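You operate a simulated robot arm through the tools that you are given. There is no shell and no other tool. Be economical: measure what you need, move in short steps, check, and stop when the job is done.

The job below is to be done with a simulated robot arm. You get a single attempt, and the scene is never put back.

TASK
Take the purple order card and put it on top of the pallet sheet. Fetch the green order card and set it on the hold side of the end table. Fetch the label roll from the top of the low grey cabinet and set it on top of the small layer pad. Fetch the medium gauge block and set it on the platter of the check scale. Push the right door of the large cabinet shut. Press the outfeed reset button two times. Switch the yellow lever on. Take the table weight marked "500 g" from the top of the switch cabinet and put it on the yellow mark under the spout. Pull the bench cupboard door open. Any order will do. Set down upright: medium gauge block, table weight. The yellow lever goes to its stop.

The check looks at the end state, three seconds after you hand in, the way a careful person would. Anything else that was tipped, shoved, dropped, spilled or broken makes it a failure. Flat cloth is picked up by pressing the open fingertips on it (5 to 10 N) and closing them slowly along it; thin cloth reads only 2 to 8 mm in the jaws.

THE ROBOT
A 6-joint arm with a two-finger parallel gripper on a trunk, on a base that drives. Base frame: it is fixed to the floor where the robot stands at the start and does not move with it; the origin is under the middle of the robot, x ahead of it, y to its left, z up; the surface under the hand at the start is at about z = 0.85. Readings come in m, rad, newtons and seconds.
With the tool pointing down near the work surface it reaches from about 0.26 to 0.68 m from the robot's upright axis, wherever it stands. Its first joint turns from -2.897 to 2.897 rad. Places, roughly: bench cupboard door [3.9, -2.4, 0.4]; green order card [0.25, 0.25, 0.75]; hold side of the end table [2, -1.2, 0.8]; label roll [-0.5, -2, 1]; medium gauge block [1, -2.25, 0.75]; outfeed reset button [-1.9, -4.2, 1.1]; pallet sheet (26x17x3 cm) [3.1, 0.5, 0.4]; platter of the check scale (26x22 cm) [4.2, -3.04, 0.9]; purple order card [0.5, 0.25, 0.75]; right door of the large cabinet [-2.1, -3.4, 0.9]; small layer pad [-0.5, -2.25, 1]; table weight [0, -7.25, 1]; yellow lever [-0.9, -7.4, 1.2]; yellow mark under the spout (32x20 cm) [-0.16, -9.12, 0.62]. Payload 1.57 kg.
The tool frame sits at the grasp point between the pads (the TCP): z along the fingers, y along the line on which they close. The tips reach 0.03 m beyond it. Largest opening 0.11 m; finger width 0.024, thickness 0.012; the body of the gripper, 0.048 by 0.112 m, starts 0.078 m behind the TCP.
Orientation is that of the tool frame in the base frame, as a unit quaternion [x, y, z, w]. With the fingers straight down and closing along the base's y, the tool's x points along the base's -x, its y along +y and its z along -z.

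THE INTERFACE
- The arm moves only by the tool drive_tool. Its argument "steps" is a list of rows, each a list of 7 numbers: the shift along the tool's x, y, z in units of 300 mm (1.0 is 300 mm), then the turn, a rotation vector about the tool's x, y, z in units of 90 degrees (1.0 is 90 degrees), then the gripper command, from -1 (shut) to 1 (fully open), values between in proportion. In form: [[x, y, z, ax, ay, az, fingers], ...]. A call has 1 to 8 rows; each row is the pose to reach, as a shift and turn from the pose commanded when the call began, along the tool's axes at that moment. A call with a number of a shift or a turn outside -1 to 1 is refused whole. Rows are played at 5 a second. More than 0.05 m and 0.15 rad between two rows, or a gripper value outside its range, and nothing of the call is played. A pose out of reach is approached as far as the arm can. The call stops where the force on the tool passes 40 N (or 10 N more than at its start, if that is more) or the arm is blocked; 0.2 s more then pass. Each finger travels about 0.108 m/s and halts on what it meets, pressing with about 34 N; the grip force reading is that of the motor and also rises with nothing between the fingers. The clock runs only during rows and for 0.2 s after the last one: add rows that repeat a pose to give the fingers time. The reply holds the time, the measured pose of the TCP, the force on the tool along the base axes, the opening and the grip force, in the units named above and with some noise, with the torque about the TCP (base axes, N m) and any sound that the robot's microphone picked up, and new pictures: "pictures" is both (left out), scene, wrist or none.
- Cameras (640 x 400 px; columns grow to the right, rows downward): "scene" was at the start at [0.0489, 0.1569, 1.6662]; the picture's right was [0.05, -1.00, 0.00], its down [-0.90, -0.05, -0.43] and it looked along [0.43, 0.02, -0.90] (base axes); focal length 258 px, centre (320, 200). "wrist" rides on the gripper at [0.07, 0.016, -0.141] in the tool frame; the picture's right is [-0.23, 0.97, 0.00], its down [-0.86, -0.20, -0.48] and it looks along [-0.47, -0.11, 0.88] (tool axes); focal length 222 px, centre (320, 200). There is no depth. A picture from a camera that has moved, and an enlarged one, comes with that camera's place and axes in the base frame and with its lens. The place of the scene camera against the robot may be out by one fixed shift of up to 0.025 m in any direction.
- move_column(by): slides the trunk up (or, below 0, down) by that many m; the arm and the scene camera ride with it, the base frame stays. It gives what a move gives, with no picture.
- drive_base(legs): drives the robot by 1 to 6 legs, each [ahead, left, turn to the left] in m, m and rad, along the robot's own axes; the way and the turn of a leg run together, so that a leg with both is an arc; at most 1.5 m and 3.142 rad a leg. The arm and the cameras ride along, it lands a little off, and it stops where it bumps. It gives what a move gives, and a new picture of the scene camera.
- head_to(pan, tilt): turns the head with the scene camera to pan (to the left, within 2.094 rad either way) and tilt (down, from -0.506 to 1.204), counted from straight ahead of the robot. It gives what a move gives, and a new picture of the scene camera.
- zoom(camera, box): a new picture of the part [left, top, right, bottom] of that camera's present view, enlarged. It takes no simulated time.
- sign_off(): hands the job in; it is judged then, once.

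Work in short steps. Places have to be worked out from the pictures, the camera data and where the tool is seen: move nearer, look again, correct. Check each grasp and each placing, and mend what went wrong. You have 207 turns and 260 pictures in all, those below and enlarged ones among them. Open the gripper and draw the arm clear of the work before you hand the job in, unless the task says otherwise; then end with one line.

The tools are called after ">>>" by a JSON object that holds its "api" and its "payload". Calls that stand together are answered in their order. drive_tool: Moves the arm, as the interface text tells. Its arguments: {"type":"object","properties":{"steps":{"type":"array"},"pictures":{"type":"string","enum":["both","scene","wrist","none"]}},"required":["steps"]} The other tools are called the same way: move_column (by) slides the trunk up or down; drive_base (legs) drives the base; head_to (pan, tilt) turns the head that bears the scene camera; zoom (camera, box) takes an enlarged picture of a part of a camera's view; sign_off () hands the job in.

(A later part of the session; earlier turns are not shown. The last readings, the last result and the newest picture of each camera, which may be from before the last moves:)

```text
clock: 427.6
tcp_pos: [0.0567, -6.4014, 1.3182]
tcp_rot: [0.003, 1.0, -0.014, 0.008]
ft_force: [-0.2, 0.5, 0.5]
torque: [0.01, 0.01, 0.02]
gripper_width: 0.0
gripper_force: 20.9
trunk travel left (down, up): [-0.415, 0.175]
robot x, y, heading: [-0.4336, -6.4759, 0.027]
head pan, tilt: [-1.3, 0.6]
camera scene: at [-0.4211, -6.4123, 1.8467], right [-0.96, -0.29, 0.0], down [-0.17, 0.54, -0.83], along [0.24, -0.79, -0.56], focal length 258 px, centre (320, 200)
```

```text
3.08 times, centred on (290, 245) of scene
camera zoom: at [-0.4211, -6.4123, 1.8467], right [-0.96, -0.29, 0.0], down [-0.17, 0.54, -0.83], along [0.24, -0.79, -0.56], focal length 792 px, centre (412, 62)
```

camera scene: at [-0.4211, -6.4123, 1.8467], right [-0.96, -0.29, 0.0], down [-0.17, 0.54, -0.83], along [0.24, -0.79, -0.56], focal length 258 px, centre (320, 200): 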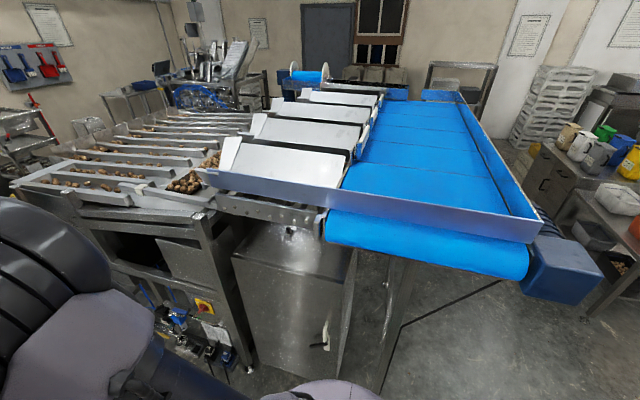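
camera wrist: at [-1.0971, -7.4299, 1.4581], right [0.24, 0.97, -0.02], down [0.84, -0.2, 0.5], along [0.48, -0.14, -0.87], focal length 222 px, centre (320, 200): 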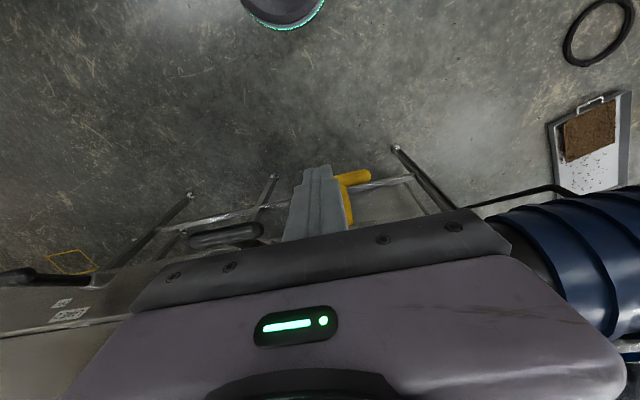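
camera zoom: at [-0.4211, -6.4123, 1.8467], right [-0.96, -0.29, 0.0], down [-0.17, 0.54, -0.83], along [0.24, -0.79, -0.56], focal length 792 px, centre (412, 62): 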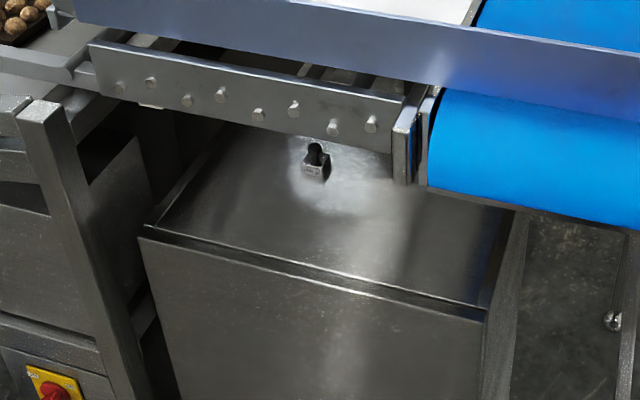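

The weight (small block with knob) is at about (−0.01, −7.25, 1.0), partly beneath a beam. I retract the tool, turn to face it, and lower the trunk to see the clearance.

>>> {"api": "drive_tool", "payload": {"steps": [[0.15, 0, 0, 0, 0, 0, -0.5], [0.3, 0, 0, 0, 0, 0, 0], [0.42, 0, 0, 0, 0, 0, 0.3]], "pictures": "none"}}

>>> {"api": "drive_base", "payload": {"legs": [[0, 0, -1.6], [0, 0.3, 0]]}}

>>> {"api": "move_column", "payload": {"by": -0.4}}

>>> {"api": "head_to", "payload": {"pan": -0.1, "tilt": 0.45}}

```text
clock: 428.4
tcp_pos: [-0.0716, -6.401, 1.3164]
tcp_rot: [0.002, 1.0, -0.014, 0.01]
ft_force: [-0.9, -0.8, 0.6]
torque: [-0.02, -0.04, -0.02]
gripper_width: 0.0714
gripper_force: 0.0
trunk travel left (down, up): [-0.415, 0.175]
robot x, y, heading: [-0.4327, -6.4808, 0.029]
head pan, tilt: [-1.3, 0.6]
```

```text
clock: 434.3
tcp_pos: [-0.0668, -6.8493, 1.316]
tcp_rot: [0.723, 0.691, -0.016, -0.004]
ft_force: [0.6, 0.4, 0.4]
torque: [-0.01, 0.02, -0.03]
gripper_width: 0.0714
gripper_force: 0.0
trunk travel left (down, up): [-0.415, 0.175]
robot x, y, heading: [-0.1326, -6.4845, -1.584]
head pan, tilt: [-1.3, 0.6]
camera scene: at [-0.0703, -6.4746, 1.8466], right [-0.26, 0.97, 0.0], down [0.55, 0.15, -0.83], along [-0.8, -0.21, -0.56], focal length 258 px, centre (320, 200)
```

scene: 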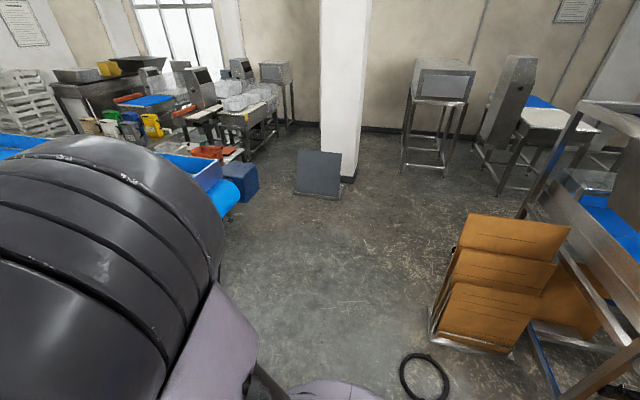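

```text
clock: 438.1
tcp_pos: [-0.0684, -6.85, 0.9165]
tcp_rot: [0.722, 0.692, -0.016, -0.005]
ft_force: [0.2, 0.1, 0.7]
torque: [-0.01, 0.01, -0.03]
gripper_width: 0.0714
gripper_force: 0.1
trunk travel left (down, up): [-0.015, 0.575]
robot x, y, heading: [-0.1343, -6.485, -1.584]
head pan, tilt: [-1.3, 0.6]
```

```text
clock: 439.6
tcp_pos: [-0.0669, -6.8505, 0.9157]
tcp_rot: [0.722, 0.691, -0.016, -0.005]
ft_force: [0.1, -0.1, 0.2]
torque: [0.0, 0.0, -0.01]
gripper_width: 0.0713
gripper_force: 0.2
trunk travel left (down, up): [-0.015, 0.575]
robot x, y, heading: [-0.1287, -6.4809, -1.581]
head pan, tilt: [-0.099, 0.45]
camera scene: at [0.0042, -6.5432, 1.4602], right [-0.99, 0.11, 0.0], down [0.05, 0.43, -0.9], along [-0.1, -0.89, -0.44], focal length 258 px, centre (320, 200)
```

scene: 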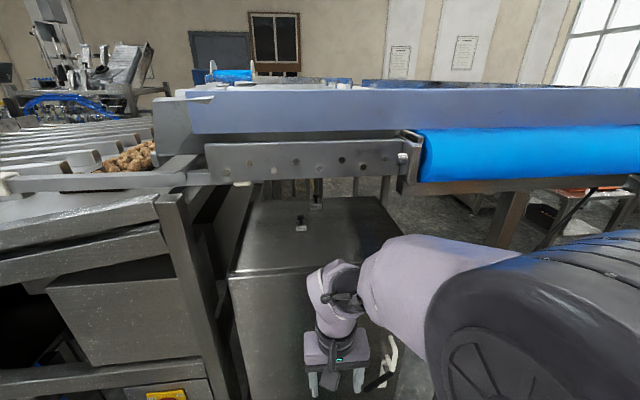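

Two small blocks appear on the cabinet top. I enlarge to read them.

>>> {"api": "zoom", "payload": {"camera": "scene", "box": [230, 160, 400, 280]}}

>>> {"api": "zoom", "payload": {"camera": "scene", "box": [280, 180, 340, 240]}}

```text
3.33 times, centred on (315, 220) of scene
camera zoom: at [0.0042, -6.5432, 1.4602], right [-0.99, 0.11, 0.0], down [0.05, 0.43, -0.9], along [-0.1, -0.89, -0.44], focal length 858 px, centre (337, 133)
```

zoom: 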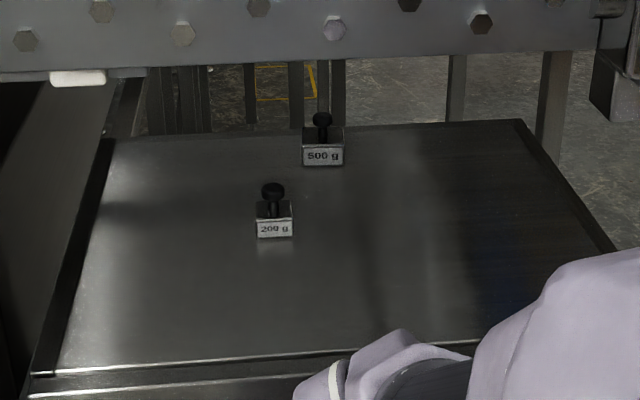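

```text
6.67 times, centred on (310, 210) of scene
camera zoom: at [0.0042, -6.5432, 1.4602], right [-0.99, 0.11, 0.0], down [0.05, 0.43, -0.9], along [-0.1, -0.89, -0.44], focal length 1717 px, centre (387, 133)
```

zoom: 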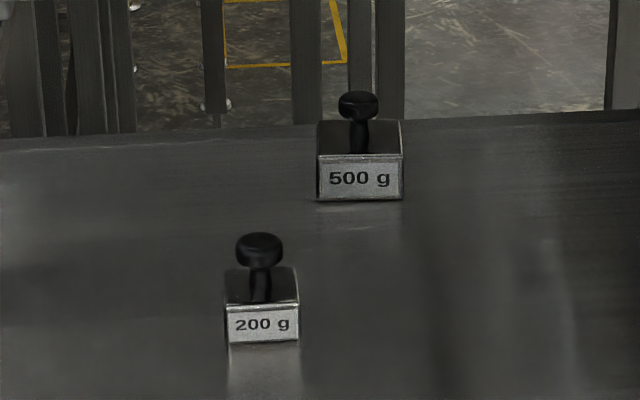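

The 500 g weight is the rear one, at about (−0.076, −7.415), knob top ≈1.065; the beam underside is at z≈1.27, y≈−7.04. I must reach in nearly horizontally at its knob. I shift right and pitch the tool forward.

>>> {"api": "drive_base", "payload": {"legs": [[0, -0.17, 0.01]]}}

>>> {"api": "drive_tool", "payload": {"steps": [[-0.06, 0, -0.075, 0, -0.0875, 0, 0.3], [-0.12, 0, -0.15, 0, -0.175, 0, 0.3], [-0.18, 0, -0.225, 0, -0.2625, 0, 0.3], [-0.24, 0, -0.3, 0, -0.35, 0, 0.3], [-0.3, 0, -0.375, 0, -0.4375, 0, 0.3], [-0.36, 0, -0.45, 0, -0.525, 0, 0.3], [-0.42, 0, -0.525, 0, -0.6125, 0, 0.3], [-0.48, 0, -0.6, 0, -0.7, 0, 0.3]]}}

```text
clock: 441.0
tcp_pos: [-0.2342, -6.8487, 0.916]
tcp_rot: [0.719, 0.695, -0.016, -0.004]
ft_force: [-0.3, -0.4, 0.3]
torque: [0.01, 0.04, 0.0]
gripper_width: 0.0715
gripper_force: 0.2
trunk travel left (down, up): [-0.015, 0.575]
robot x, y, heading: [-0.3032, -6.482, -1.571]
head pan, tilt: [-0.099, 0.45]
camera scene: at [-0.1655, -6.5409, 1.4602], right [-1.0, 0.1, 0.0], down [0.04, 0.43, -0.9], along [-0.09, -0.9, -0.44], focal length 258 px, centre (320, 200)
```

scene: 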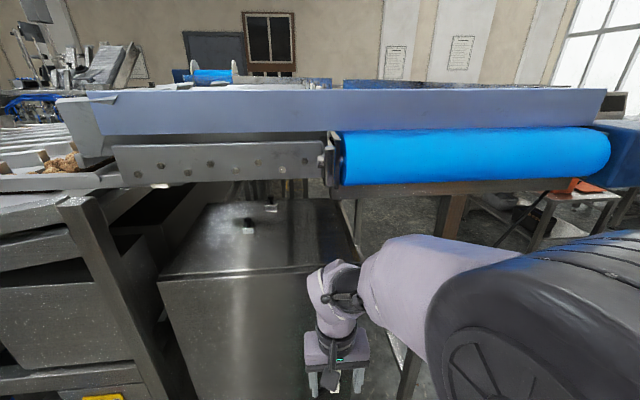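

```text
clock: 442.8
tcp_pos: [-0.2322, -6.9877, 1.099]
tcp_rot: [0.604, 0.595, -0.389, 0.361]
ft_force: [-0.6, -0.4, -1.0]
torque: [0.0, -0.01, 0.01]
gripper_width: 0.0715
gripper_force: 0.1
trunk travel left (down, up): [-0.015, 0.575]
robot x, y, heading: [-0.3043, -6.4862, -1.572]
head pan, tilt: [-0.099, 0.45]
camera scene: at [-0.1652, -6.5409, 1.4602], right [-1.0, 0.1, 0.0], down [0.04, 0.43, -0.9], along [-0.09, -0.9, -0.44], focal length 258 px, centre (320, 200)
camera wrist: at [-0.2116, -6.8312, 1.0971], right [0.98, -0.13, 0.18], down [-0.17, 0.06, 0.98], along [-0.14, -0.99, 0.04], focal length 222 px, centre (320, 200)
```

scene: 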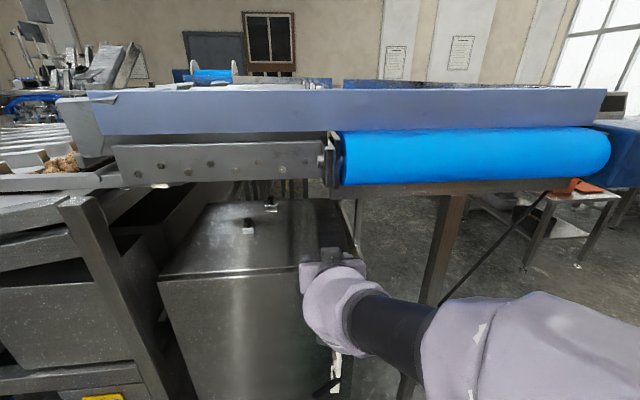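
wrist: 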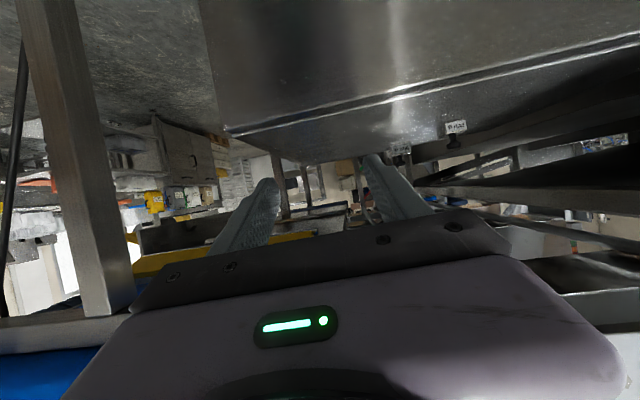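

The pose is reachable with ~26° down-tilt. I enlarge the wrist view to locate both weights.

>>> {"api": "zoom", "payload": {"camera": "wrist", "box": [350, 95, 510, 195]}}

>>> {"api": "zoom", "payload": {"camera": "scene", "box": [220, 180, 400, 300]}}

```text
4.00 times, centred on (430, 145) of wrist
camera zoom: at [-0.2116, -6.8312, 1.0971], right [0.98, -0.13, 0.18], down [-0.17, 0.06, 0.98], along [-0.14, -0.99, 0.04], focal length 888 px, centre (-120, 420)
```

zoom: 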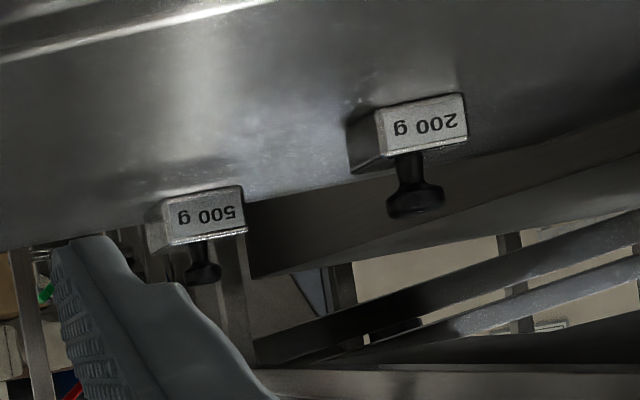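

```text
3.33 times, centred on (310, 240) of scene
camera zoom: at [-0.1652, -6.5409, 1.4602], right [-1.0, 0.1, 0.0], down [0.04, 0.43, -0.9], along [-0.09, -0.9, -0.44], focal length 858 px, centre (353, 67)
```

zoom: 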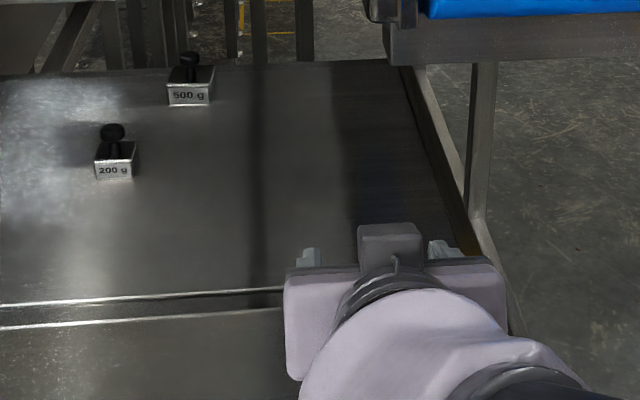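

Knob of the 500 g is at about (−0.075, −7.42, 1.065). I turn the base 0.36 rad left and shift so the hand's line passes clear of the 200 g weight, then flatten the tilt.

>>> {"api": "drive_base", "payload": {"legs": [[0, 0, 0.36], [0.06, -0.184, 0]]}}

>>> {"api": "drive_tool", "payload": {"steps": [[0, 0, 0, 0, -0.05, 0, 0.0], [0, 0, 0, 0, -0.1, 0, -0.1]]}}

```text
clock: 445.5
tcp_pos: [-0.2087, -7.0517, 1.0984]
tcp_rot: [0.488, 0.693, -0.319, 0.424]
ft_force: [0.0, 0.4, -0.9]
torque: [0.0, 0.0, 0.0]
gripper_width: 0.0715
gripper_force: 0.1
trunk travel left (down, up): [-0.015, 0.575]
robot x, y, heading: [-0.4503, -6.6034, -1.212]
head pan, tilt: [-0.099, 0.45]
camera scene: at [-0.2984, -6.61, 1.4602], right [-0.97, -0.26, 0.0], down [-0.11, 0.42, -0.9], along [0.23, -0.87, -0.44], focal length 258 px, centre (320, 200)
```

scene: 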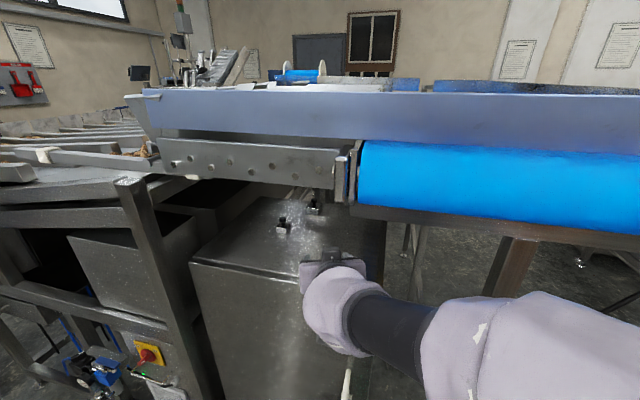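

```text
clock: 446.1
tcp_pos: [-0.2082, -7.0512, 1.0992]
tcp_rot: [0.462, 0.658, -0.356, 0.477]
ft_force: [-0.6, -0.4, 0.0]
torque: [-0.01, 0.0, -0.02]
gripper_width: 0.0497
gripper_force: 0.0
trunk travel left (down, up): [-0.015, 0.575]
robot x, y, heading: [-0.4565, -6.6024, -1.217]
head pan, tilt: [-0.099, 0.45]
camera scene: at [-0.2982, -6.6099, 1.4602], right [-0.97, -0.26, 0.0], down [-0.11, 0.42, -0.9], along [0.23, -0.87, -0.44], focal length 258 px, centre (320, 200)
camera wrist: at [-0.2445, -6.898, 1.0723], right [0.95, 0.25, 0.19], down [-0.23, 0.14, 0.96], along [0.22, -0.96, 0.19], focal length 222 px, centre (320, 200)
```

scene: 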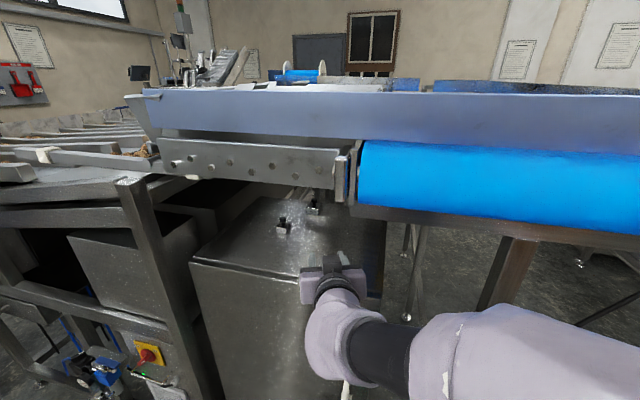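
wrist: 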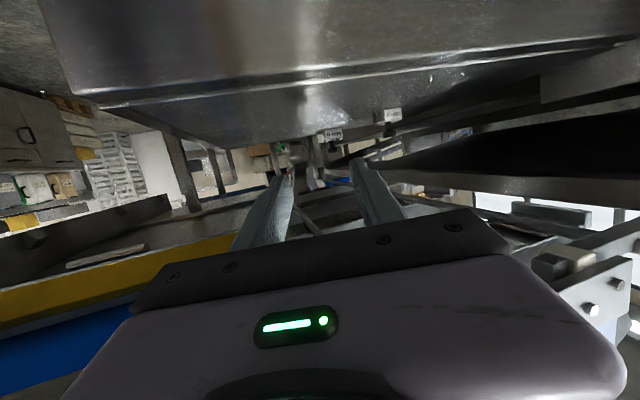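

The elbow is low; to keep the forearm above the cabinet edge I raise the trunk 8 cm and lower the tool by as much to z≈1.075.

>>> {"api": "move_column", "payload": {"by": 0.08}}

>>> {"api": "drive_tool", "payload": {"steps": [[0.11, 0.003, 0.034, 0, 0, 0, -0.1], [0.22, 0.006, 0.068, 0, 0, 0, -0.1], [0.335, 0.01, 0.103, 0, 0, 0, -0.1]]}}

>>> {"api": "zoom", "payload": {"camera": "wrist", "box": [240, 80, 480, 230]}}

```text
clock: 447.2
tcp_pos: [-0.2077, -7.0526, 1.179]
tcp_rot: [0.461, 0.658, -0.356, 0.477]
ft_force: [-0.4, -0.7, 0.1]
torque: [0.0, -0.02, -0.01]
gripper_width: 0.0494
gripper_force: 0.1
trunk travel left (down, up): [-0.095, 0.495]
robot x, y, heading: [-0.4556, -6.6038, -1.212]
head pan, tilt: [-0.099, 0.45]
```

```text
clock: 448.1
tcp_pos: [-0.196, -7.0425, 1.0938]
tcp_rot: [0.464, 0.658, -0.357, 0.474]
ft_force: [0.0, -0.5, 0.3]
torque: [0.01, 0.0, 0.02]
gripper_width: 0.0495
gripper_force: 0.0
out of reach, approached as far as the arm can: row 2, 3
trunk travel left (down, up): [-0.095, 0.495]
robot x, y, heading: [-0.4562, -6.6036, -1.21]
head pan, tilt: [-0.099, 0.45]
camera scene: at [-0.2986, -6.6097, 1.5403], right [-0.97, -0.26, 0.0], down [-0.11, 0.42, -0.9], along [0.23, -0.87, -0.44], focal length 258 px, centre (320, 200)
camera wrist: at [-0.231, -6.8894, 1.0682], right [0.95, 0.24, 0.19], down [-0.23, 0.14, 0.96], along [0.21, -0.96, 0.19], focal length 222 px, centre (320, 200)
```

scene: 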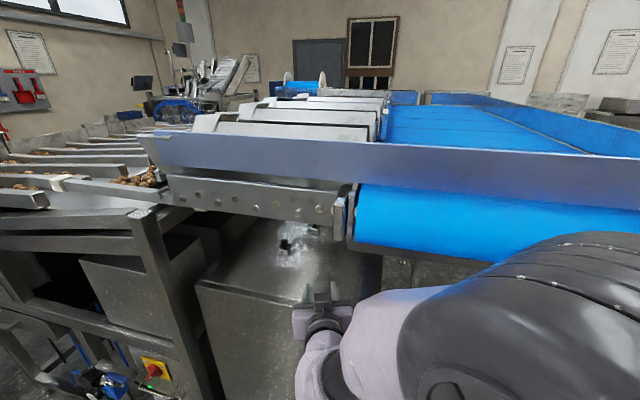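
wrist: 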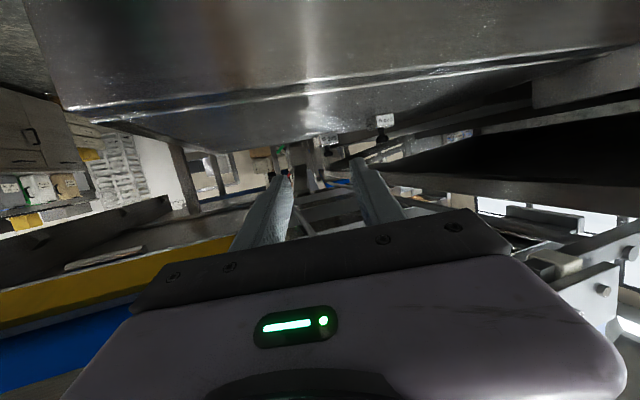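

```text
2.67 times, centred on (360, 155) of wrist
camera zoom: at [-0.231, -6.8894, 1.0682], right [0.95, 0.24, 0.19], down [-0.23, 0.14, 0.96], along [0.21, -0.96, 0.19], focal length 592 px, centre (213, 320)
```

zoom: 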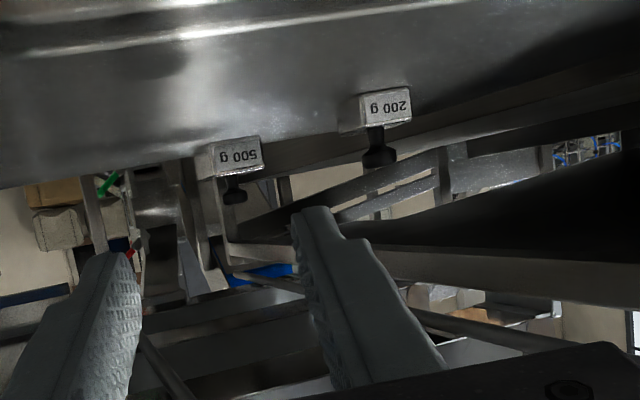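

Knob confirmed at (−0.072, −7.42, 1.067), and my hand's line points at it. I extend the arm 18 cm first.

>>> {"api": "drive_tool", "payload": {"steps": [[-0.028, -0.002, 0.148, 0, 0, 0, -0.1], [-0.057, -0.004, 0.296, 0, 0, 0, -0.1], [-0.085, -0.005, 0.444, 0, 0, 0, -0.1], [-0.114, -0.007, 0.591, 0, 0, 0, -0.1]]}}

```text
clock: 449.1
tcp_pos: [-0.1294, -7.2144, 1.0804]
tcp_rot: [0.464, 0.658, -0.357, 0.473]
ft_force: [-0.6, -0.8, -1.4]
torque: [-0.04, -0.02, 0.01]
gripper_width: 0.0495
gripper_force: 0.1
out of reach, approached as far as the arm can: row 1, 2, 3, 4
trunk travel left (down, up): [-0.095, 0.495]
robot x, y, heading: [-0.4556, -6.6065, -1.212]
head pan, tilt: [-0.099, 0.45]
camera scene: at [-0.298, -6.6106, 1.5401], right [-0.97, -0.26, 0.0], down [-0.11, 0.42, -0.9], along [0.23, -0.87, -0.44], focal length 258 px, centre (320, 200)
camera wrist: at [-0.1639, -7.0604, 1.0557], right [0.95, 0.24, 0.19], down [-0.22, 0.14, 0.96], along [0.21, -0.96, 0.19], focal length 222 px, centre (320, 200)
```

scene: 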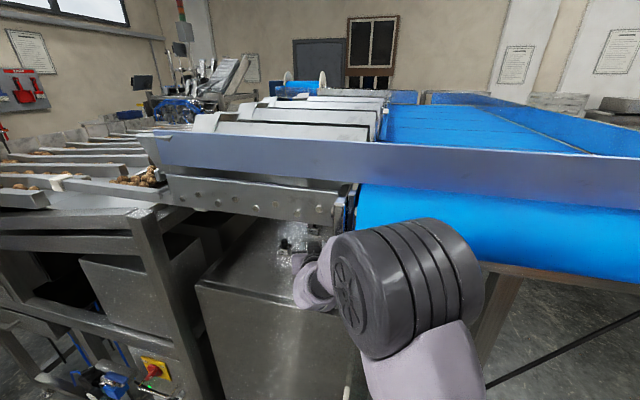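
wrist: 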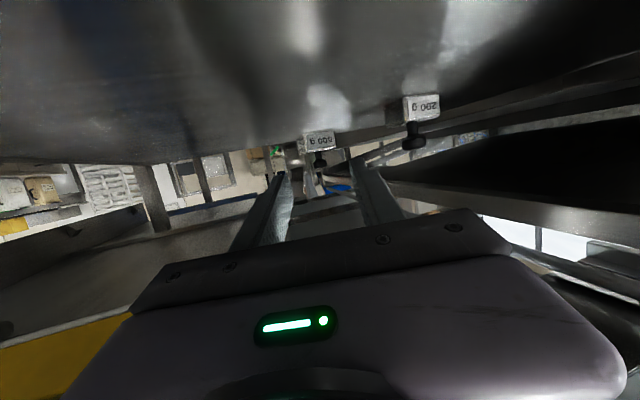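

The elbow rides high near the roller; extending the arm further straightens it. I extend 12 cm more before moving the base.

>>> {"api": "drive_tool", "payload": {"steps": [[-0.03, -0.002, 0.13, 0, 0, 0, -0.1], [-0.06, -0.004, 0.26, 0, 0, 0, -0.1], [-0.091, -0.006, 0.39, 0, 0, 0, -0.1]]}}

```text
clock: 449.9
tcp_pos: [-0.0917, -7.3289, 1.0729]
tcp_rot: [0.461, 0.658, -0.356, 0.477]
ft_force: [0.6, -0.2, 0.9]
torque: [0.03, -0.01, 0.01]
gripper_width: 0.0496
gripper_force: 0.2
trunk travel left (down, up): [-0.095, 0.495]
robot x, y, heading: [-0.4539, -6.6037, -1.207]
head pan, tilt: [-0.099, 0.45]
camera scene: at [-0.298, -6.6102, 1.5402], right [-0.97, -0.26, 0.0], down [-0.11, 0.42, -0.9], along [0.23, -0.87, -0.44], focal length 258 px, centre (320, 200)
camera wrist: at [-0.1282, -7.1749, 1.046], right [0.95, 0.25, 0.19], down [-0.23, 0.14, 0.96], along [0.22, -0.96, 0.19], focal length 222 px, centre (320, 200)
```

scene: 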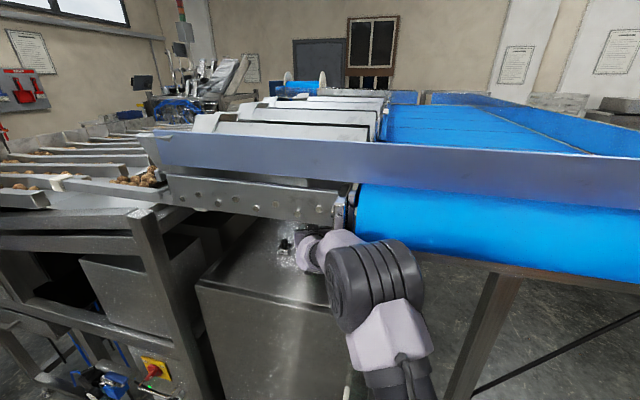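
wrist: 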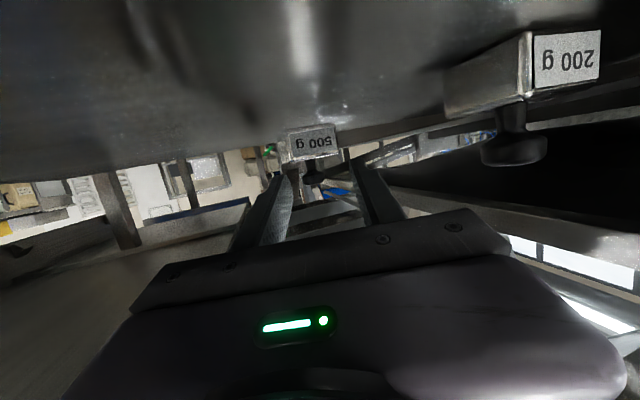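

Good, clear so far. I zoom the wrist view for fine alignment on the knob.

>>> {"api": "zoom", "payload": {"camera": "wrist", "box": [230, 100, 410, 230]}}

```text
3.08 times, centred on (320, 165) of wrist
camera zoom: at [-0.1282, -7.1749, 1.046], right [0.95, 0.25, 0.19], down [-0.23, 0.14, 0.96], along [0.22, -0.96, 0.19], focal length 684 px, centre (320, 308)
```

zoom: 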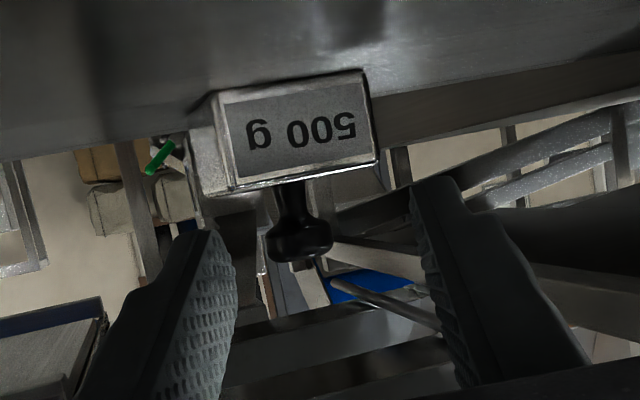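

Knob centre (−0.0745, −7.42, 1.068). I advance with a 13 mm lateral correction so it sits between the pads, tips above the block.

>>> {"api": "drive_tool", "payload": {"steps": [[-0.046, -0.042, 0.03, 0, 0, 0, 0.0], [-0.07, -0.042, 0.14, 0, 0, 0, 0.0], [-0.092, -0.042, 0.257, 0, 0, 0, 0.0]]}}

>>> {"api": "zoom", "payload": {"camera": "wrist", "box": [230, 100, 410, 230]}}

```text
clock: 450.6
tcp_pos: [-0.0665, -7.3978, 1.0833]
tcp_rot: [0.456, 0.659, -0.36, 0.478]
ft_force: [0.0, -0.1, -0.3]
torque: [0.01, 0.01, 0.01]
gripper_width: 0.0546
gripper_force: 0.0
trunk travel left (down, up): [-0.095, 0.495]
robot x, y, heading: [-0.4538, -6.6003, -1.21]
head pan, tilt: [-0.099, 0.45]
camera scene: at [-0.2875, -6.595, 1.5393], right [-0.97, -0.26, 0.01], down [-0.12, 0.41, -0.9], along [0.23, -0.87, -0.43], focal length 258 px, centre (320, 200)
camera wrist: at [-0.104, -7.2445, 1.0554], right [0.95, 0.26, 0.18], down [-0.22, 0.15, 0.96], along [0.22, -0.95, 0.2], focal length 222 px, centre (320, 200)
```

scene: 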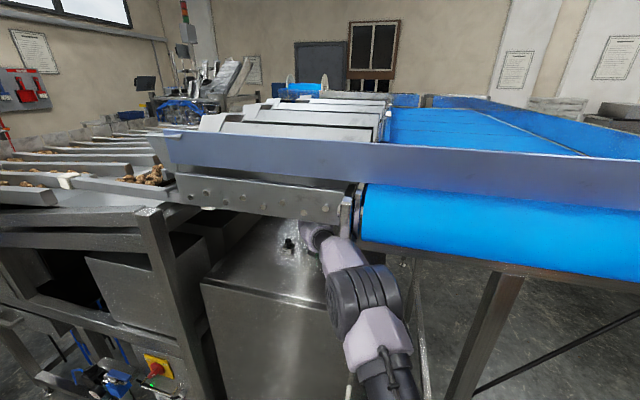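
wrist: 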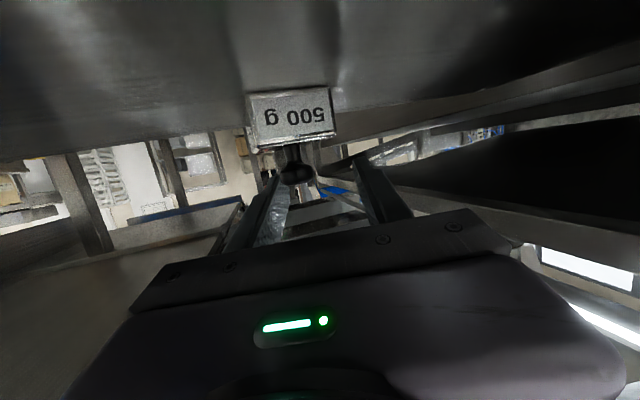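

```text
3.08 times, centred on (320, 165) of wrist
camera zoom: at [-0.104, -7.2445, 1.0554], right [0.95, 0.26, 0.18], down [-0.22, 0.15, 0.96], along [0.22, -0.95, 0.2], focal length 684 px, centre (320, 308)
```

zoom: 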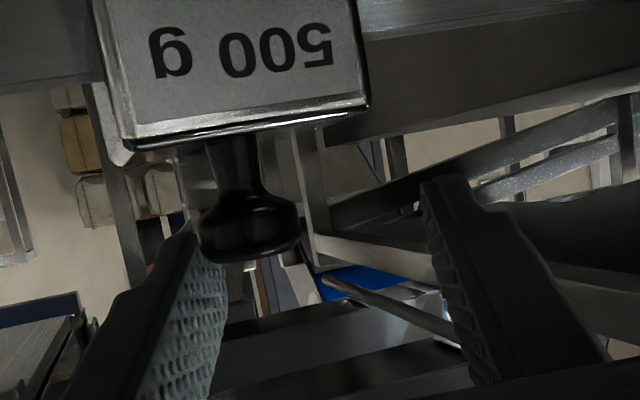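

The robot leaned slightly: the elbow seems to press on the cabinet's edge. I retreat 4 cm, raise the trunk 6 cm and lower the tool correspondingly.

>>> {"api": "drive_tool", "payload": {"steps": [[0, 0, -0.07, 0, 0, 0, 0.0], [0, 0, -0.14, 0, 0, 0, 0.0]], "pictures": "scene"}}

>>> {"api": "move_column", "payload": {"by": 0.07}}

>>> {"api": "drive_tool", "payload": {"steps": [[0.11, 0, 0.034, 0, 0, 0, 0.0], [0.22, 0, 0.068, 0, 0, 0, 0.0]], "pictures": "both"}}

```text
clock: 451.2
tcp_pos: [-0.0717, -7.368, 1.0837]
tcp_rot: [0.456, 0.664, -0.356, 0.473]
ft_force: [-0.4, 0.7, 0.8]
torque: [-0.01, -0.01, 0.0]
gripper_width: 0.055
gripper_force: 0.1
trunk travel left (down, up): [-0.095, 0.495]
robot x, y, heading: [-0.4542, -6.6025, -1.212]
head pan, tilt: [-0.099, 0.45]
camera scene: at [-0.2777, -6.6087, 1.5384], right [-0.97, -0.26, 0.01], down [-0.13, 0.42, -0.9], along [0.23, -0.87, -0.44], focal length 258 px, centre (320, 200)
```

scene: 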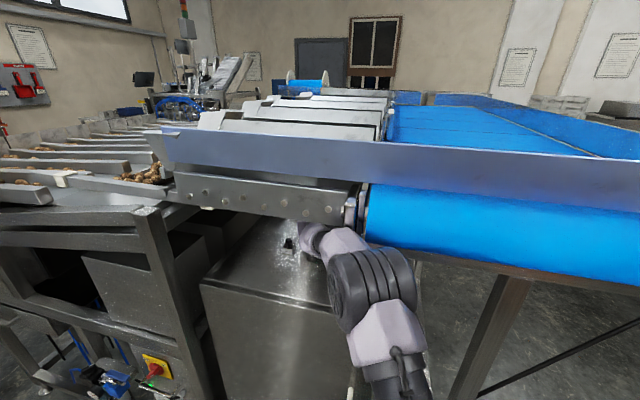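

```text
clock: 451.9
tcp_pos: [-0.0754, -7.3542, 1.0679]
tcp_rot: [0.463, 0.679, -0.347, 0.452]
ft_force: [-4.7, 9.9, 66.4]
torque: [-2.02, 1.5, -0.4]
gripper_width: 0.0589
gripper_force: 2.4
trunk travel left (down, up): [-0.128, 0.462]
robot x, y, heading: [-0.4513, -6.5998, -1.209]
head pan, tilt: [-0.099, 0.45]
stopped: the force on the tool passed its limit at 76 N (the readings are from after the stop); the commanded pose is now the measured one
```

```text
clock: 452.4
tcp_pos: [-0.0765, -7.3553, 1.0672]
tcp_rot: [0.454, 0.665, -0.357, 0.474]
ft_force: [-0.3, 5.7, 18.8]
torque: [-0.48, 0.39, -0.09]
gripper_width: 0.055
gripper_force: 0.0
trunk travel left (down, up): [-0.128, 0.462]
robot x, y, heading: [-0.4542, -6.6015, -1.205]
head pan, tilt: [-0.099, 0.45]
stopped in row 2: the force on the tool passed its limit at 112 N (the readings are from after the stop); the commanded pose is now the measured one
camera scene: at [-0.2935, -6.5946, 1.5742], right [-0.96, -0.26, 0.0], down [-0.12, 0.41, -0.9], along [0.24, -0.87, -0.43], focal length 258 px, centre (320, 200)
camera wrist: at [-0.1144, -7.2022, 1.0419], right [0.95, 0.26, 0.17], down [-0.21, 0.14, 0.97], along [0.23, -0.95, 0.19], focal length 222 px, centre (320, 200)
```

scene: 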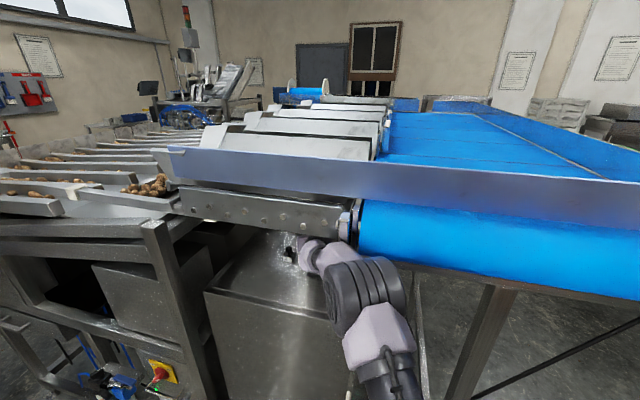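
wrist: 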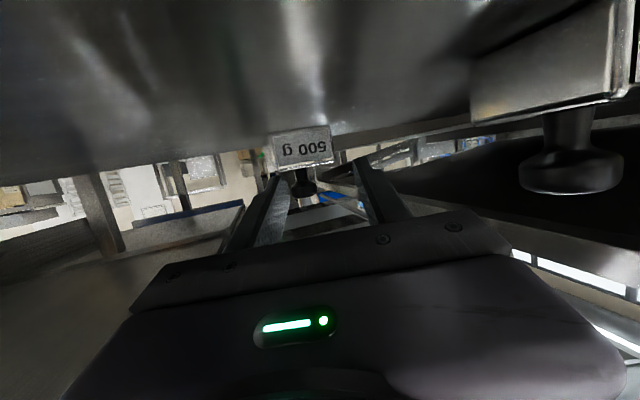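

The elbow was actually jammed under the roller, not on the cabinet. I retract the tool along its axis to free everything.

>>> {"api": "drive_tool", "payload": {"steps": [[-0.01, 0, -0.04, 0, 0, 0, 0.0], [-0.02, 0, -0.12, 0, 0, 0, 0.0], [-0.02, 0, -0.24, 0, 0, 0, 0.0], [-0.02, 0, -0.38, 0, 0, 0, 0.0]]}}

```text
clock: 452.7
tcp_pos: [-0.0749, -7.3543, 1.0684]
tcp_rot: [0.453, 0.666, -0.356, 0.475]
ft_force: [0.5, -0.1, 3.3]
torque: [-0.08, 0.03, 0.05]
gripper_width: 0.0551
gripper_force: 0.2
trunk travel left (down, up): [-0.128, 0.462]
robot x, y, heading: [-0.4528, -6.6004, -1.209]
head pan, tilt: [-0.099, 0.45]
stopped in row 1: the force on the tool passed its limit at 45 N (the readings are from after the stop); the commanded pose is now the measured one
camera scene: at [-0.2927, -6.6004, 1.5732], right [-0.96, -0.27, 0.0], down [-0.12, 0.42, -0.9], along [0.24, -0.87, -0.43], focal length 258 px, centre (320, 200)
camera wrist: at [-0.1129, -7.2017, 1.0419], right [0.95, 0.27, 0.17], down [-0.22, 0.14, 0.97], along [0.23, -0.95, 0.19], focal length 222 px, centre (320, 200)
```

scene: 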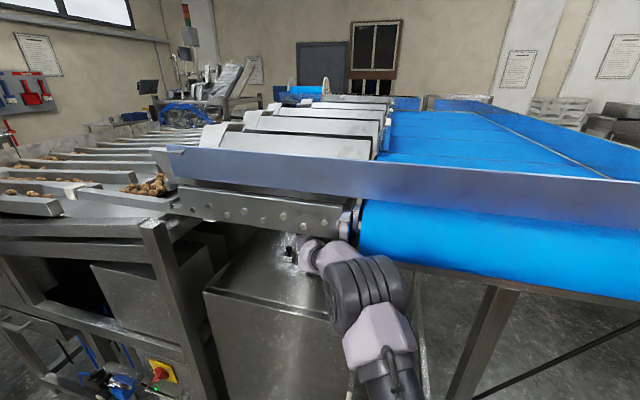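
wrist: 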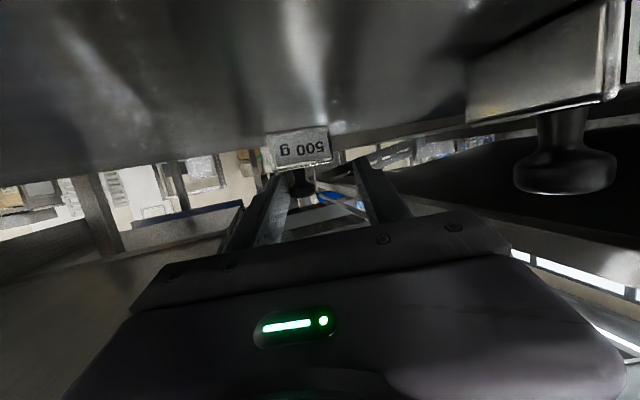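

Force is relieved now; the west fingertip was resting on the block's edge. I lift 1.5 cm and then pull back.

>>> {"api": "drive_tool", "payload": {"steps": [[-0.03, 0, 0, 0, 0, 0, 0.0], [-0.05, 0, -0.02, 0, 0, 0, 0.0], [-0.05, 0, -0.12, 0, 0, 0, 0.0], [-0.05, 0, -0.25, 0, 0, 0, 0.0], [-0.05, 0, -0.38, 0, 0, 0, 0.0]]}}

```text
clock: 453.9
tcp_pos: [-0.1156, -7.2602, 1.1155]
tcp_rot: [0.457, 0.664, -0.355, 0.474]
ft_force: [0.3, 0.3, -0.2]
torque: [0.0, 0.0, 0.01]
gripper_width: 0.0549
gripper_force: 0.1
trunk travel left (down, up): [-0.128, 0.462]
robot x, y, heading: [-0.4551, -6.6046, -1.202]
head pan, tilt: [-0.099, 0.45]
camera scene: at [-0.2982, -6.6054, 1.574], right [-0.96, -0.26, 0.0], down [-0.11, 0.42, -0.9], along [0.24, -0.87, -0.43], focal length 258 px, centre (320, 200)
camera wrist: at [-0.1535, -7.1072, 1.0904], right [0.95, 0.26, 0.18], down [-0.22, 0.14, 0.97], along [0.23, -0.96, 0.19], focal length 222 px, centre (320, 200)
```

scene: 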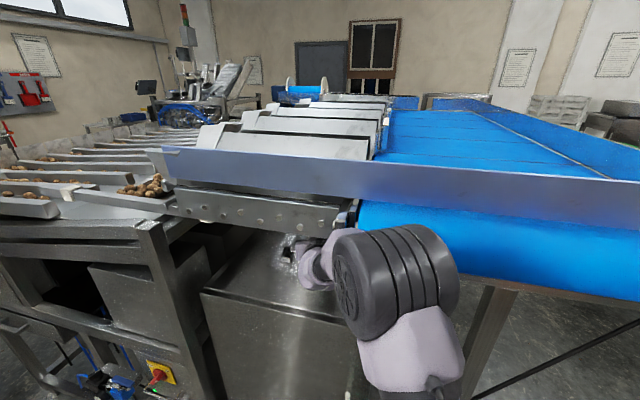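
wrist: 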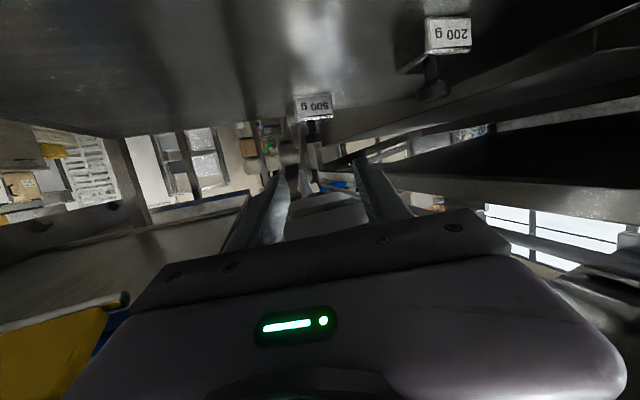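

Free again, both weights upright. I lower the trunk ~8 cm in two stages (raising the tool in between) so the elbow passes midway between cabinet top and roller.

>>> {"api": "drive_tool", "payload": {"steps": [[-0.08, 0, -0.025, 0, 0, 0, 0.0]], "pictures": "none"}}

>>> {"api": "move_column", "payload": {"by": -0.04}}

>>> {"api": "drive_tool", "payload": {"steps": [[-0.08, 0, -0.025, 0, 0, 0, 0.0]], "pictures": "none"}}

>>> {"api": "move_column", "payload": {"by": -0.04}}

```text
clock: 454.3
tcp_pos: [-0.1134, -7.2596, 1.1394]
tcp_rot: [0.457, 0.664, -0.355, 0.473]
ft_force: [0.0, 0.0, -0.3]
torque: [0.01, 0.0, 0.03]
gripper_width: 0.0552
gripper_force: 0.0
trunk travel left (down, up): [-0.128, 0.462]
robot x, y, heading: [-0.452, -6.6001, -1.207]
head pan, tilt: [-0.099, 0.45]
```

```text
clock: 455.1
tcp_pos: [-0.1125, -7.2594, 1.0981]
tcp_rot: [0.458, 0.664, -0.355, 0.473]
ft_force: [-0.5, -0.1, 0.0]
torque: [-0.02, 0.0, 0.01]
gripper_width: 0.0549
gripper_force: 0.1
trunk travel left (down, up): [-0.088, 0.502]
robot x, y, heading: [-0.4522, -6.6001, -1.203]
head pan, tilt: [-0.099, 0.45]
```

```text
clock: 455.5
tcp_pos: [-0.1107, -7.2607, 1.1237]
tcp_rot: [0.457, 0.665, -0.355, 0.473]
ft_force: [0.0, 0.7, 0.3]
torque: [0.01, 0.01, 0.02]
gripper_width: 0.0551
gripper_force: 0.0
trunk travel left (down, up): [-0.088, 0.502]
robot x, y, heading: [-0.4519, -6.5992, -1.205]
head pan, tilt: [-0.099, 0.45]
```

```text
clock: 456.4
tcp_pos: [-0.112, -7.2594, 1.0844]
tcp_rot: [0.458, 0.665, -0.355, 0.472]
ft_force: [-0.3, 0.4, -0.4]
torque: [0.01, 0.03, -0.04]
gripper_width: 0.0548
gripper_force: 0.1
trunk travel left (down, up): [-0.048, 0.542]
robot x, y, heading: [-0.4503, -6.6016, -1.209]
head pan, tilt: [-0.099, 0.45]
```

>>> {"api": "drive_tool", "payload": {"steps": [[-0.043, -0.028, 0.15, 0, 0, 0, 0.0], [-0.086, -0.057, 0.303, 0, 0, 0, 0.0]], "pictures": "scene"}}

>>> {"api": "zoom", "payload": {"camera": "wrist", "box": [230, 100, 410, 230]}}

```text
clock: 457.0
tcp_pos: [-0.0907, -7.3496, 1.0842]
tcp_rot: [0.454, 0.666, -0.355, 0.474]
ft_force: [0.4, 0.2, -0.2]
torque: [0.01, 0.02, -0.02]
gripper_width: 0.0548
gripper_force: 0.1
trunk travel left (down, up): [-0.048, 0.542]
robot x, y, heading: [-0.4529, -6.5975, -1.201]
head pan, tilt: [-0.099, 0.45]
camera scene: at [-0.2932, -6.5984, 1.493], right [-0.96, -0.27, 0.0], down [-0.12, 0.42, -0.9], along [0.24, -0.87, -0.43], focal length 258 px, centre (320, 200)
```

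scene: 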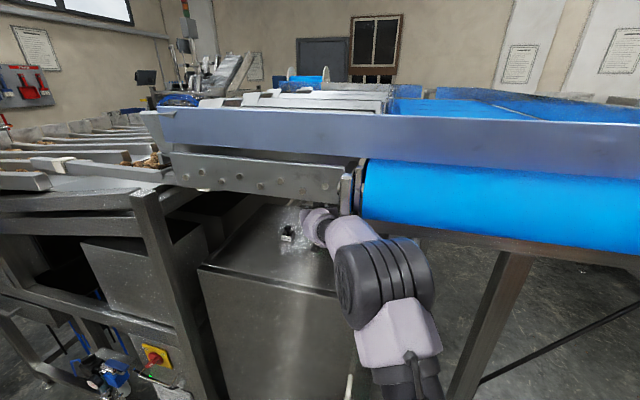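

```text
3.08 times, centred on (320, 165) of wrist
camera zoom: at [-0.1291, -7.1965, 1.0586], right [0.95, 0.27, 0.17], down [-0.22, 0.14, 0.97], along [0.23, -0.95, 0.19], focal length 684 px, centre (320, 308)
```

zoom: 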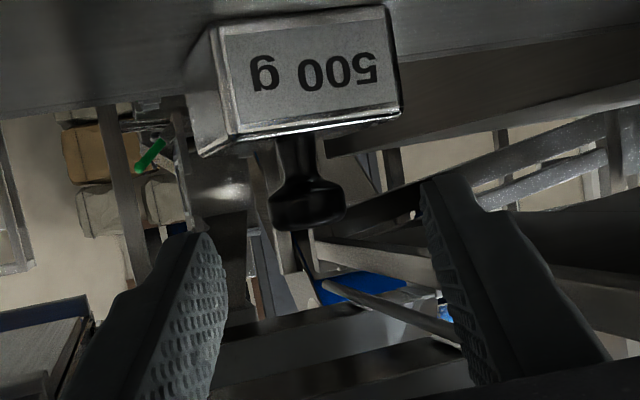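

Aligned within a few mm, and the elbow is clear. I advance the last 6.5 cm and check.

>>> {"api": "drive_tool", "payload": {"steps": [[-0.019, -0.022, 0.08, 0, 0, 0, 0.0], [-0.03, -0.022, 0.15, 0, 0, 0, 0.0], [-0.038, -0.022, 0.215, 0, 0, 0, 0.0]], "pictures": "none"}}

>>> {"api": "zoom", "payload": {"camera": "wrist", "box": [200, 80, 440, 240]}}

```text
clock: 457.8
tcp_pos: [-0.0845, -7.4214, 1.0734]
tcp_rot: [0.458, 0.664, -0.355, 0.473]
ft_force: [-0.4, -0.4, 0.1]
torque: [0.04, 0.01, 0.02]
gripper_width: 0.0553
gripper_force: 0.0
trunk travel left (down, up): [-0.048, 0.542]
robot x, y, heading: [-0.4565, -6.6001, -1.206]
head pan, tilt: [-0.099, 0.45]
```

```text
2.50 times, centred on (320, 160) of wrist
camera zoom: at [-0.1214, -7.2683, 1.0486], right [0.95, 0.26, 0.18], down [-0.22, 0.13, 0.97], along [0.23, -0.96, 0.18], focal length 555 px, centre (320, 300)
```

zoom: 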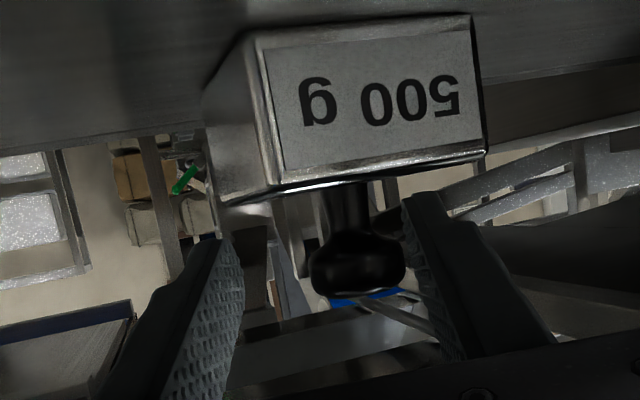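

The knob is 1 cm right of centre; I shift and close on it.

>>> {"api": "drive_tool", "payload": {"steps": [[0, 0.033, -0.01, 0, 0, 0, 0.0], [0, 0.033, -0.01, 0, 0, 0, -0.3], [0, 0.033, -0.01, 0, 0, 0, -0.6], [0, 0.033, -0.01, 0, 0, 0, -1], [0, 0.033, -0.01, 0, 0, 0, -1]], "pictures": "none"}}

>>> {"api": "zoom", "payload": {"camera": "wrist", "box": [200, 80, 440, 240]}}

```text
clock: 459.0
tcp_pos: [-0.074, -7.413, 1.0755]
tcp_rot: [0.457, 0.665, -0.355, 0.473]
ft_force: [-0.1, -2.0, 0.2]
torque: [0.1, 0.03, 0.04]
gripper_width: 0.0189
gripper_force: 33.1
trunk travel left (down, up): [-0.048, 0.542]
robot x, y, heading: [-0.4518, -6.6038, -1.207]
head pan, tilt: [-0.099, 0.45]
```

```text
2.50 times, centred on (320, 160) of wrist
camera zoom: at [-0.1113, -7.2603, 1.0495], right [0.95, 0.26, 0.18], down [-0.22, 0.13, 0.97], along [0.23, -0.96, 0.18], focal length 555 px, centre (320, 300)
```

zoom: 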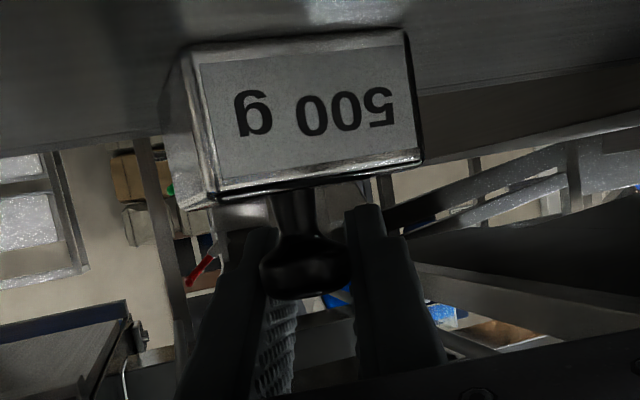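

Knob gripped (19 mm). I lift 2.5 cm and check the load.

>>> {"api": "drive_tool", "payload": {"steps": [[-0.03, 0, -0.01, 0, 0, 0, -1], [-0.06, 0, -0.019, 0, 0, 0, -1], [-0.09, 0, -0.028, 0, 0, 0, -1]], "pictures": "none"}}

>>> {"api": "zoom", "payload": {"camera": "wrist", "box": [160, 60, 480, 260]}}

```text
clock: 459.8
tcp_pos: [-0.0727, -7.413, 1.1006]
tcp_rot: [0.457, 0.666, -0.354, 0.472]
ft_force: [-0.2, -0.6, -4.8]
torque: [-0.13, -0.06, -0.03]
gripper_width: 0.0184
gripper_force: 33.1
trunk travel left (down, up): [-0.048, 0.542]
robot x, y, heading: [-0.4521, -6.6019, -1.21]
head pan, tilt: [-0.099, 0.45]
```

```text
2.00 times, centred on (320, 160) of wrist
camera zoom: at [-0.1099, -7.26, 1.0769], right [0.95, 0.26, 0.18], down [-0.22, 0.13, 0.97], along [0.23, -0.96, 0.18], focal length 444 px, centre (320, 280)
```

zoom: 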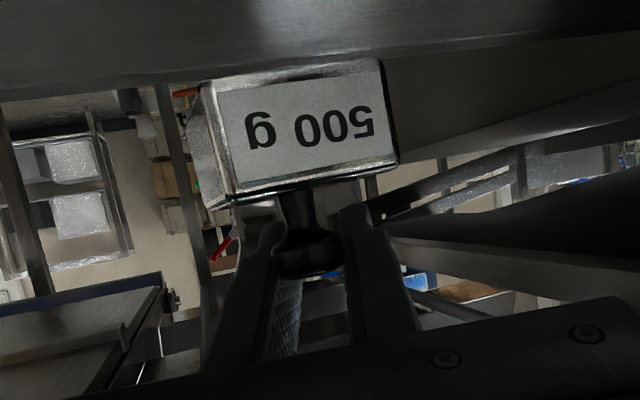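

The weight hangs free (4.8 N). I withdraw it horizontally along the entry line.

>>> {"api": "drive_tool", "payload": {"steps": [[0.04, 0.002, -0.126, 0, 0, 0, -1], [0.08, 0.005, -0.252, 0, 0, 0, -1], [0.12, 0.007, -0.378, 0, 0, 0, -1], [0.16, 0.01, -0.504, 0, 0, 0, -1], [0.2, 0.012, -0.63, 0, 0, 0, -1]], "pictures": "scene"}}

```text
clock: 460.1
tcp_pos: [-0.0793, -7.3962, 1.0782]
tcp_rot: [0.465, 0.666, -0.339, 0.474]
ft_force: [32.2, -41.0, 142.7]
torque: [2.14, 0.64, -0.09]
gripper_width: 0.0
gripper_force: 21.0
trunk travel left (down, up): [-0.048, 0.542]
robot x, y, heading: [-0.4553, -6.5996, -1.207]
head pan, tilt: [-0.099, 0.45]
stopped in row 1: the force on the tool passed its limit at 394 N (the readings are from after the stop); the commanded pose is now the measured one
camera scene: at [-0.2983, -6.6136, 1.4903], right [-0.96, -0.26, 0.0], down [-0.11, 0.43, -0.9], along [0.24, -0.87, -0.44], focal length 258 px, centre (320, 200)
```

scene: 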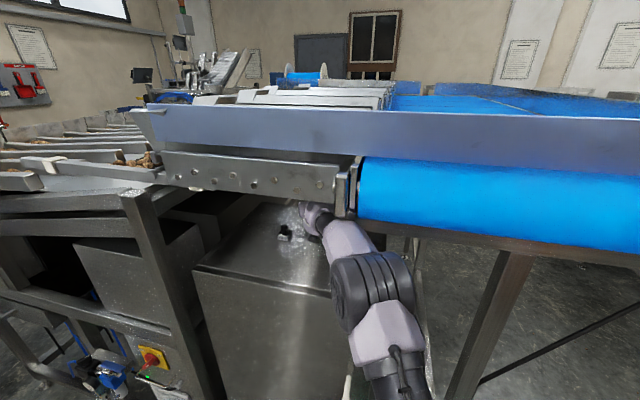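

A jolt and the weight slipped out. I look at once with the wrist camera.

>>> {"api": "zoom", "payload": {"camera": "wrist", "box": [0, 0, 640, 400]}}

```text
1.00 times, centred on (320, 200) of wrist (not enlarged: the box is as wide or as high as the picture)
camera zoom: at [-0.1173, -7.2425, 1.0567], right [0.94, 0.26, 0.2], down [-0.24, 0.11, 0.97], along [0.23, -0.96, 0.16], focal length 222 px, centre (320, 200)
```

zoom: 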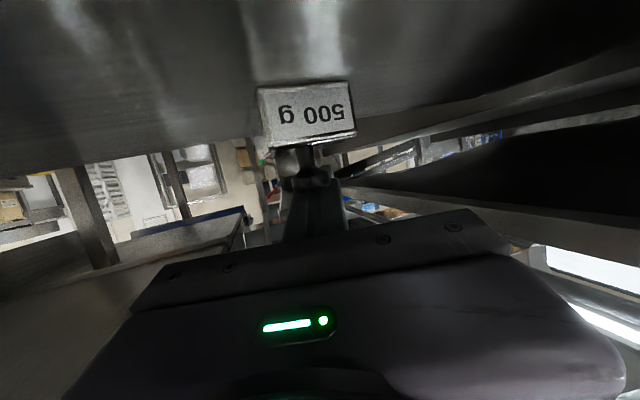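

The weight luckily stands upright. The elbow had jammed under the roller on retreat. I relieve: slightly forward and up.

>>> {"api": "drive_tool", "payload": {"steps": [[-0.03, 0, 0.02, 0, 0, 0, -1], [-0.07, 0, 0.015, 0, 0, 0, -1]], "pictures": "none"}}

```text
clock: 460.8
tcp_pos: [-0.0627, -7.3965, 1.1078]
tcp_rot: [0.461, 0.667, -0.343, 0.474]
ft_force: [-2.0, -0.1, 1.4]
torque: [0.11, -0.01, 0.23]
gripper_width: 0.0
gripper_force: 21.5
trunk travel left (down, up): [-0.048, 0.542]
robot x, y, heading: [-0.4549, -6.601, -1.198]
head pan, tilt: [-0.099, 0.45]
```

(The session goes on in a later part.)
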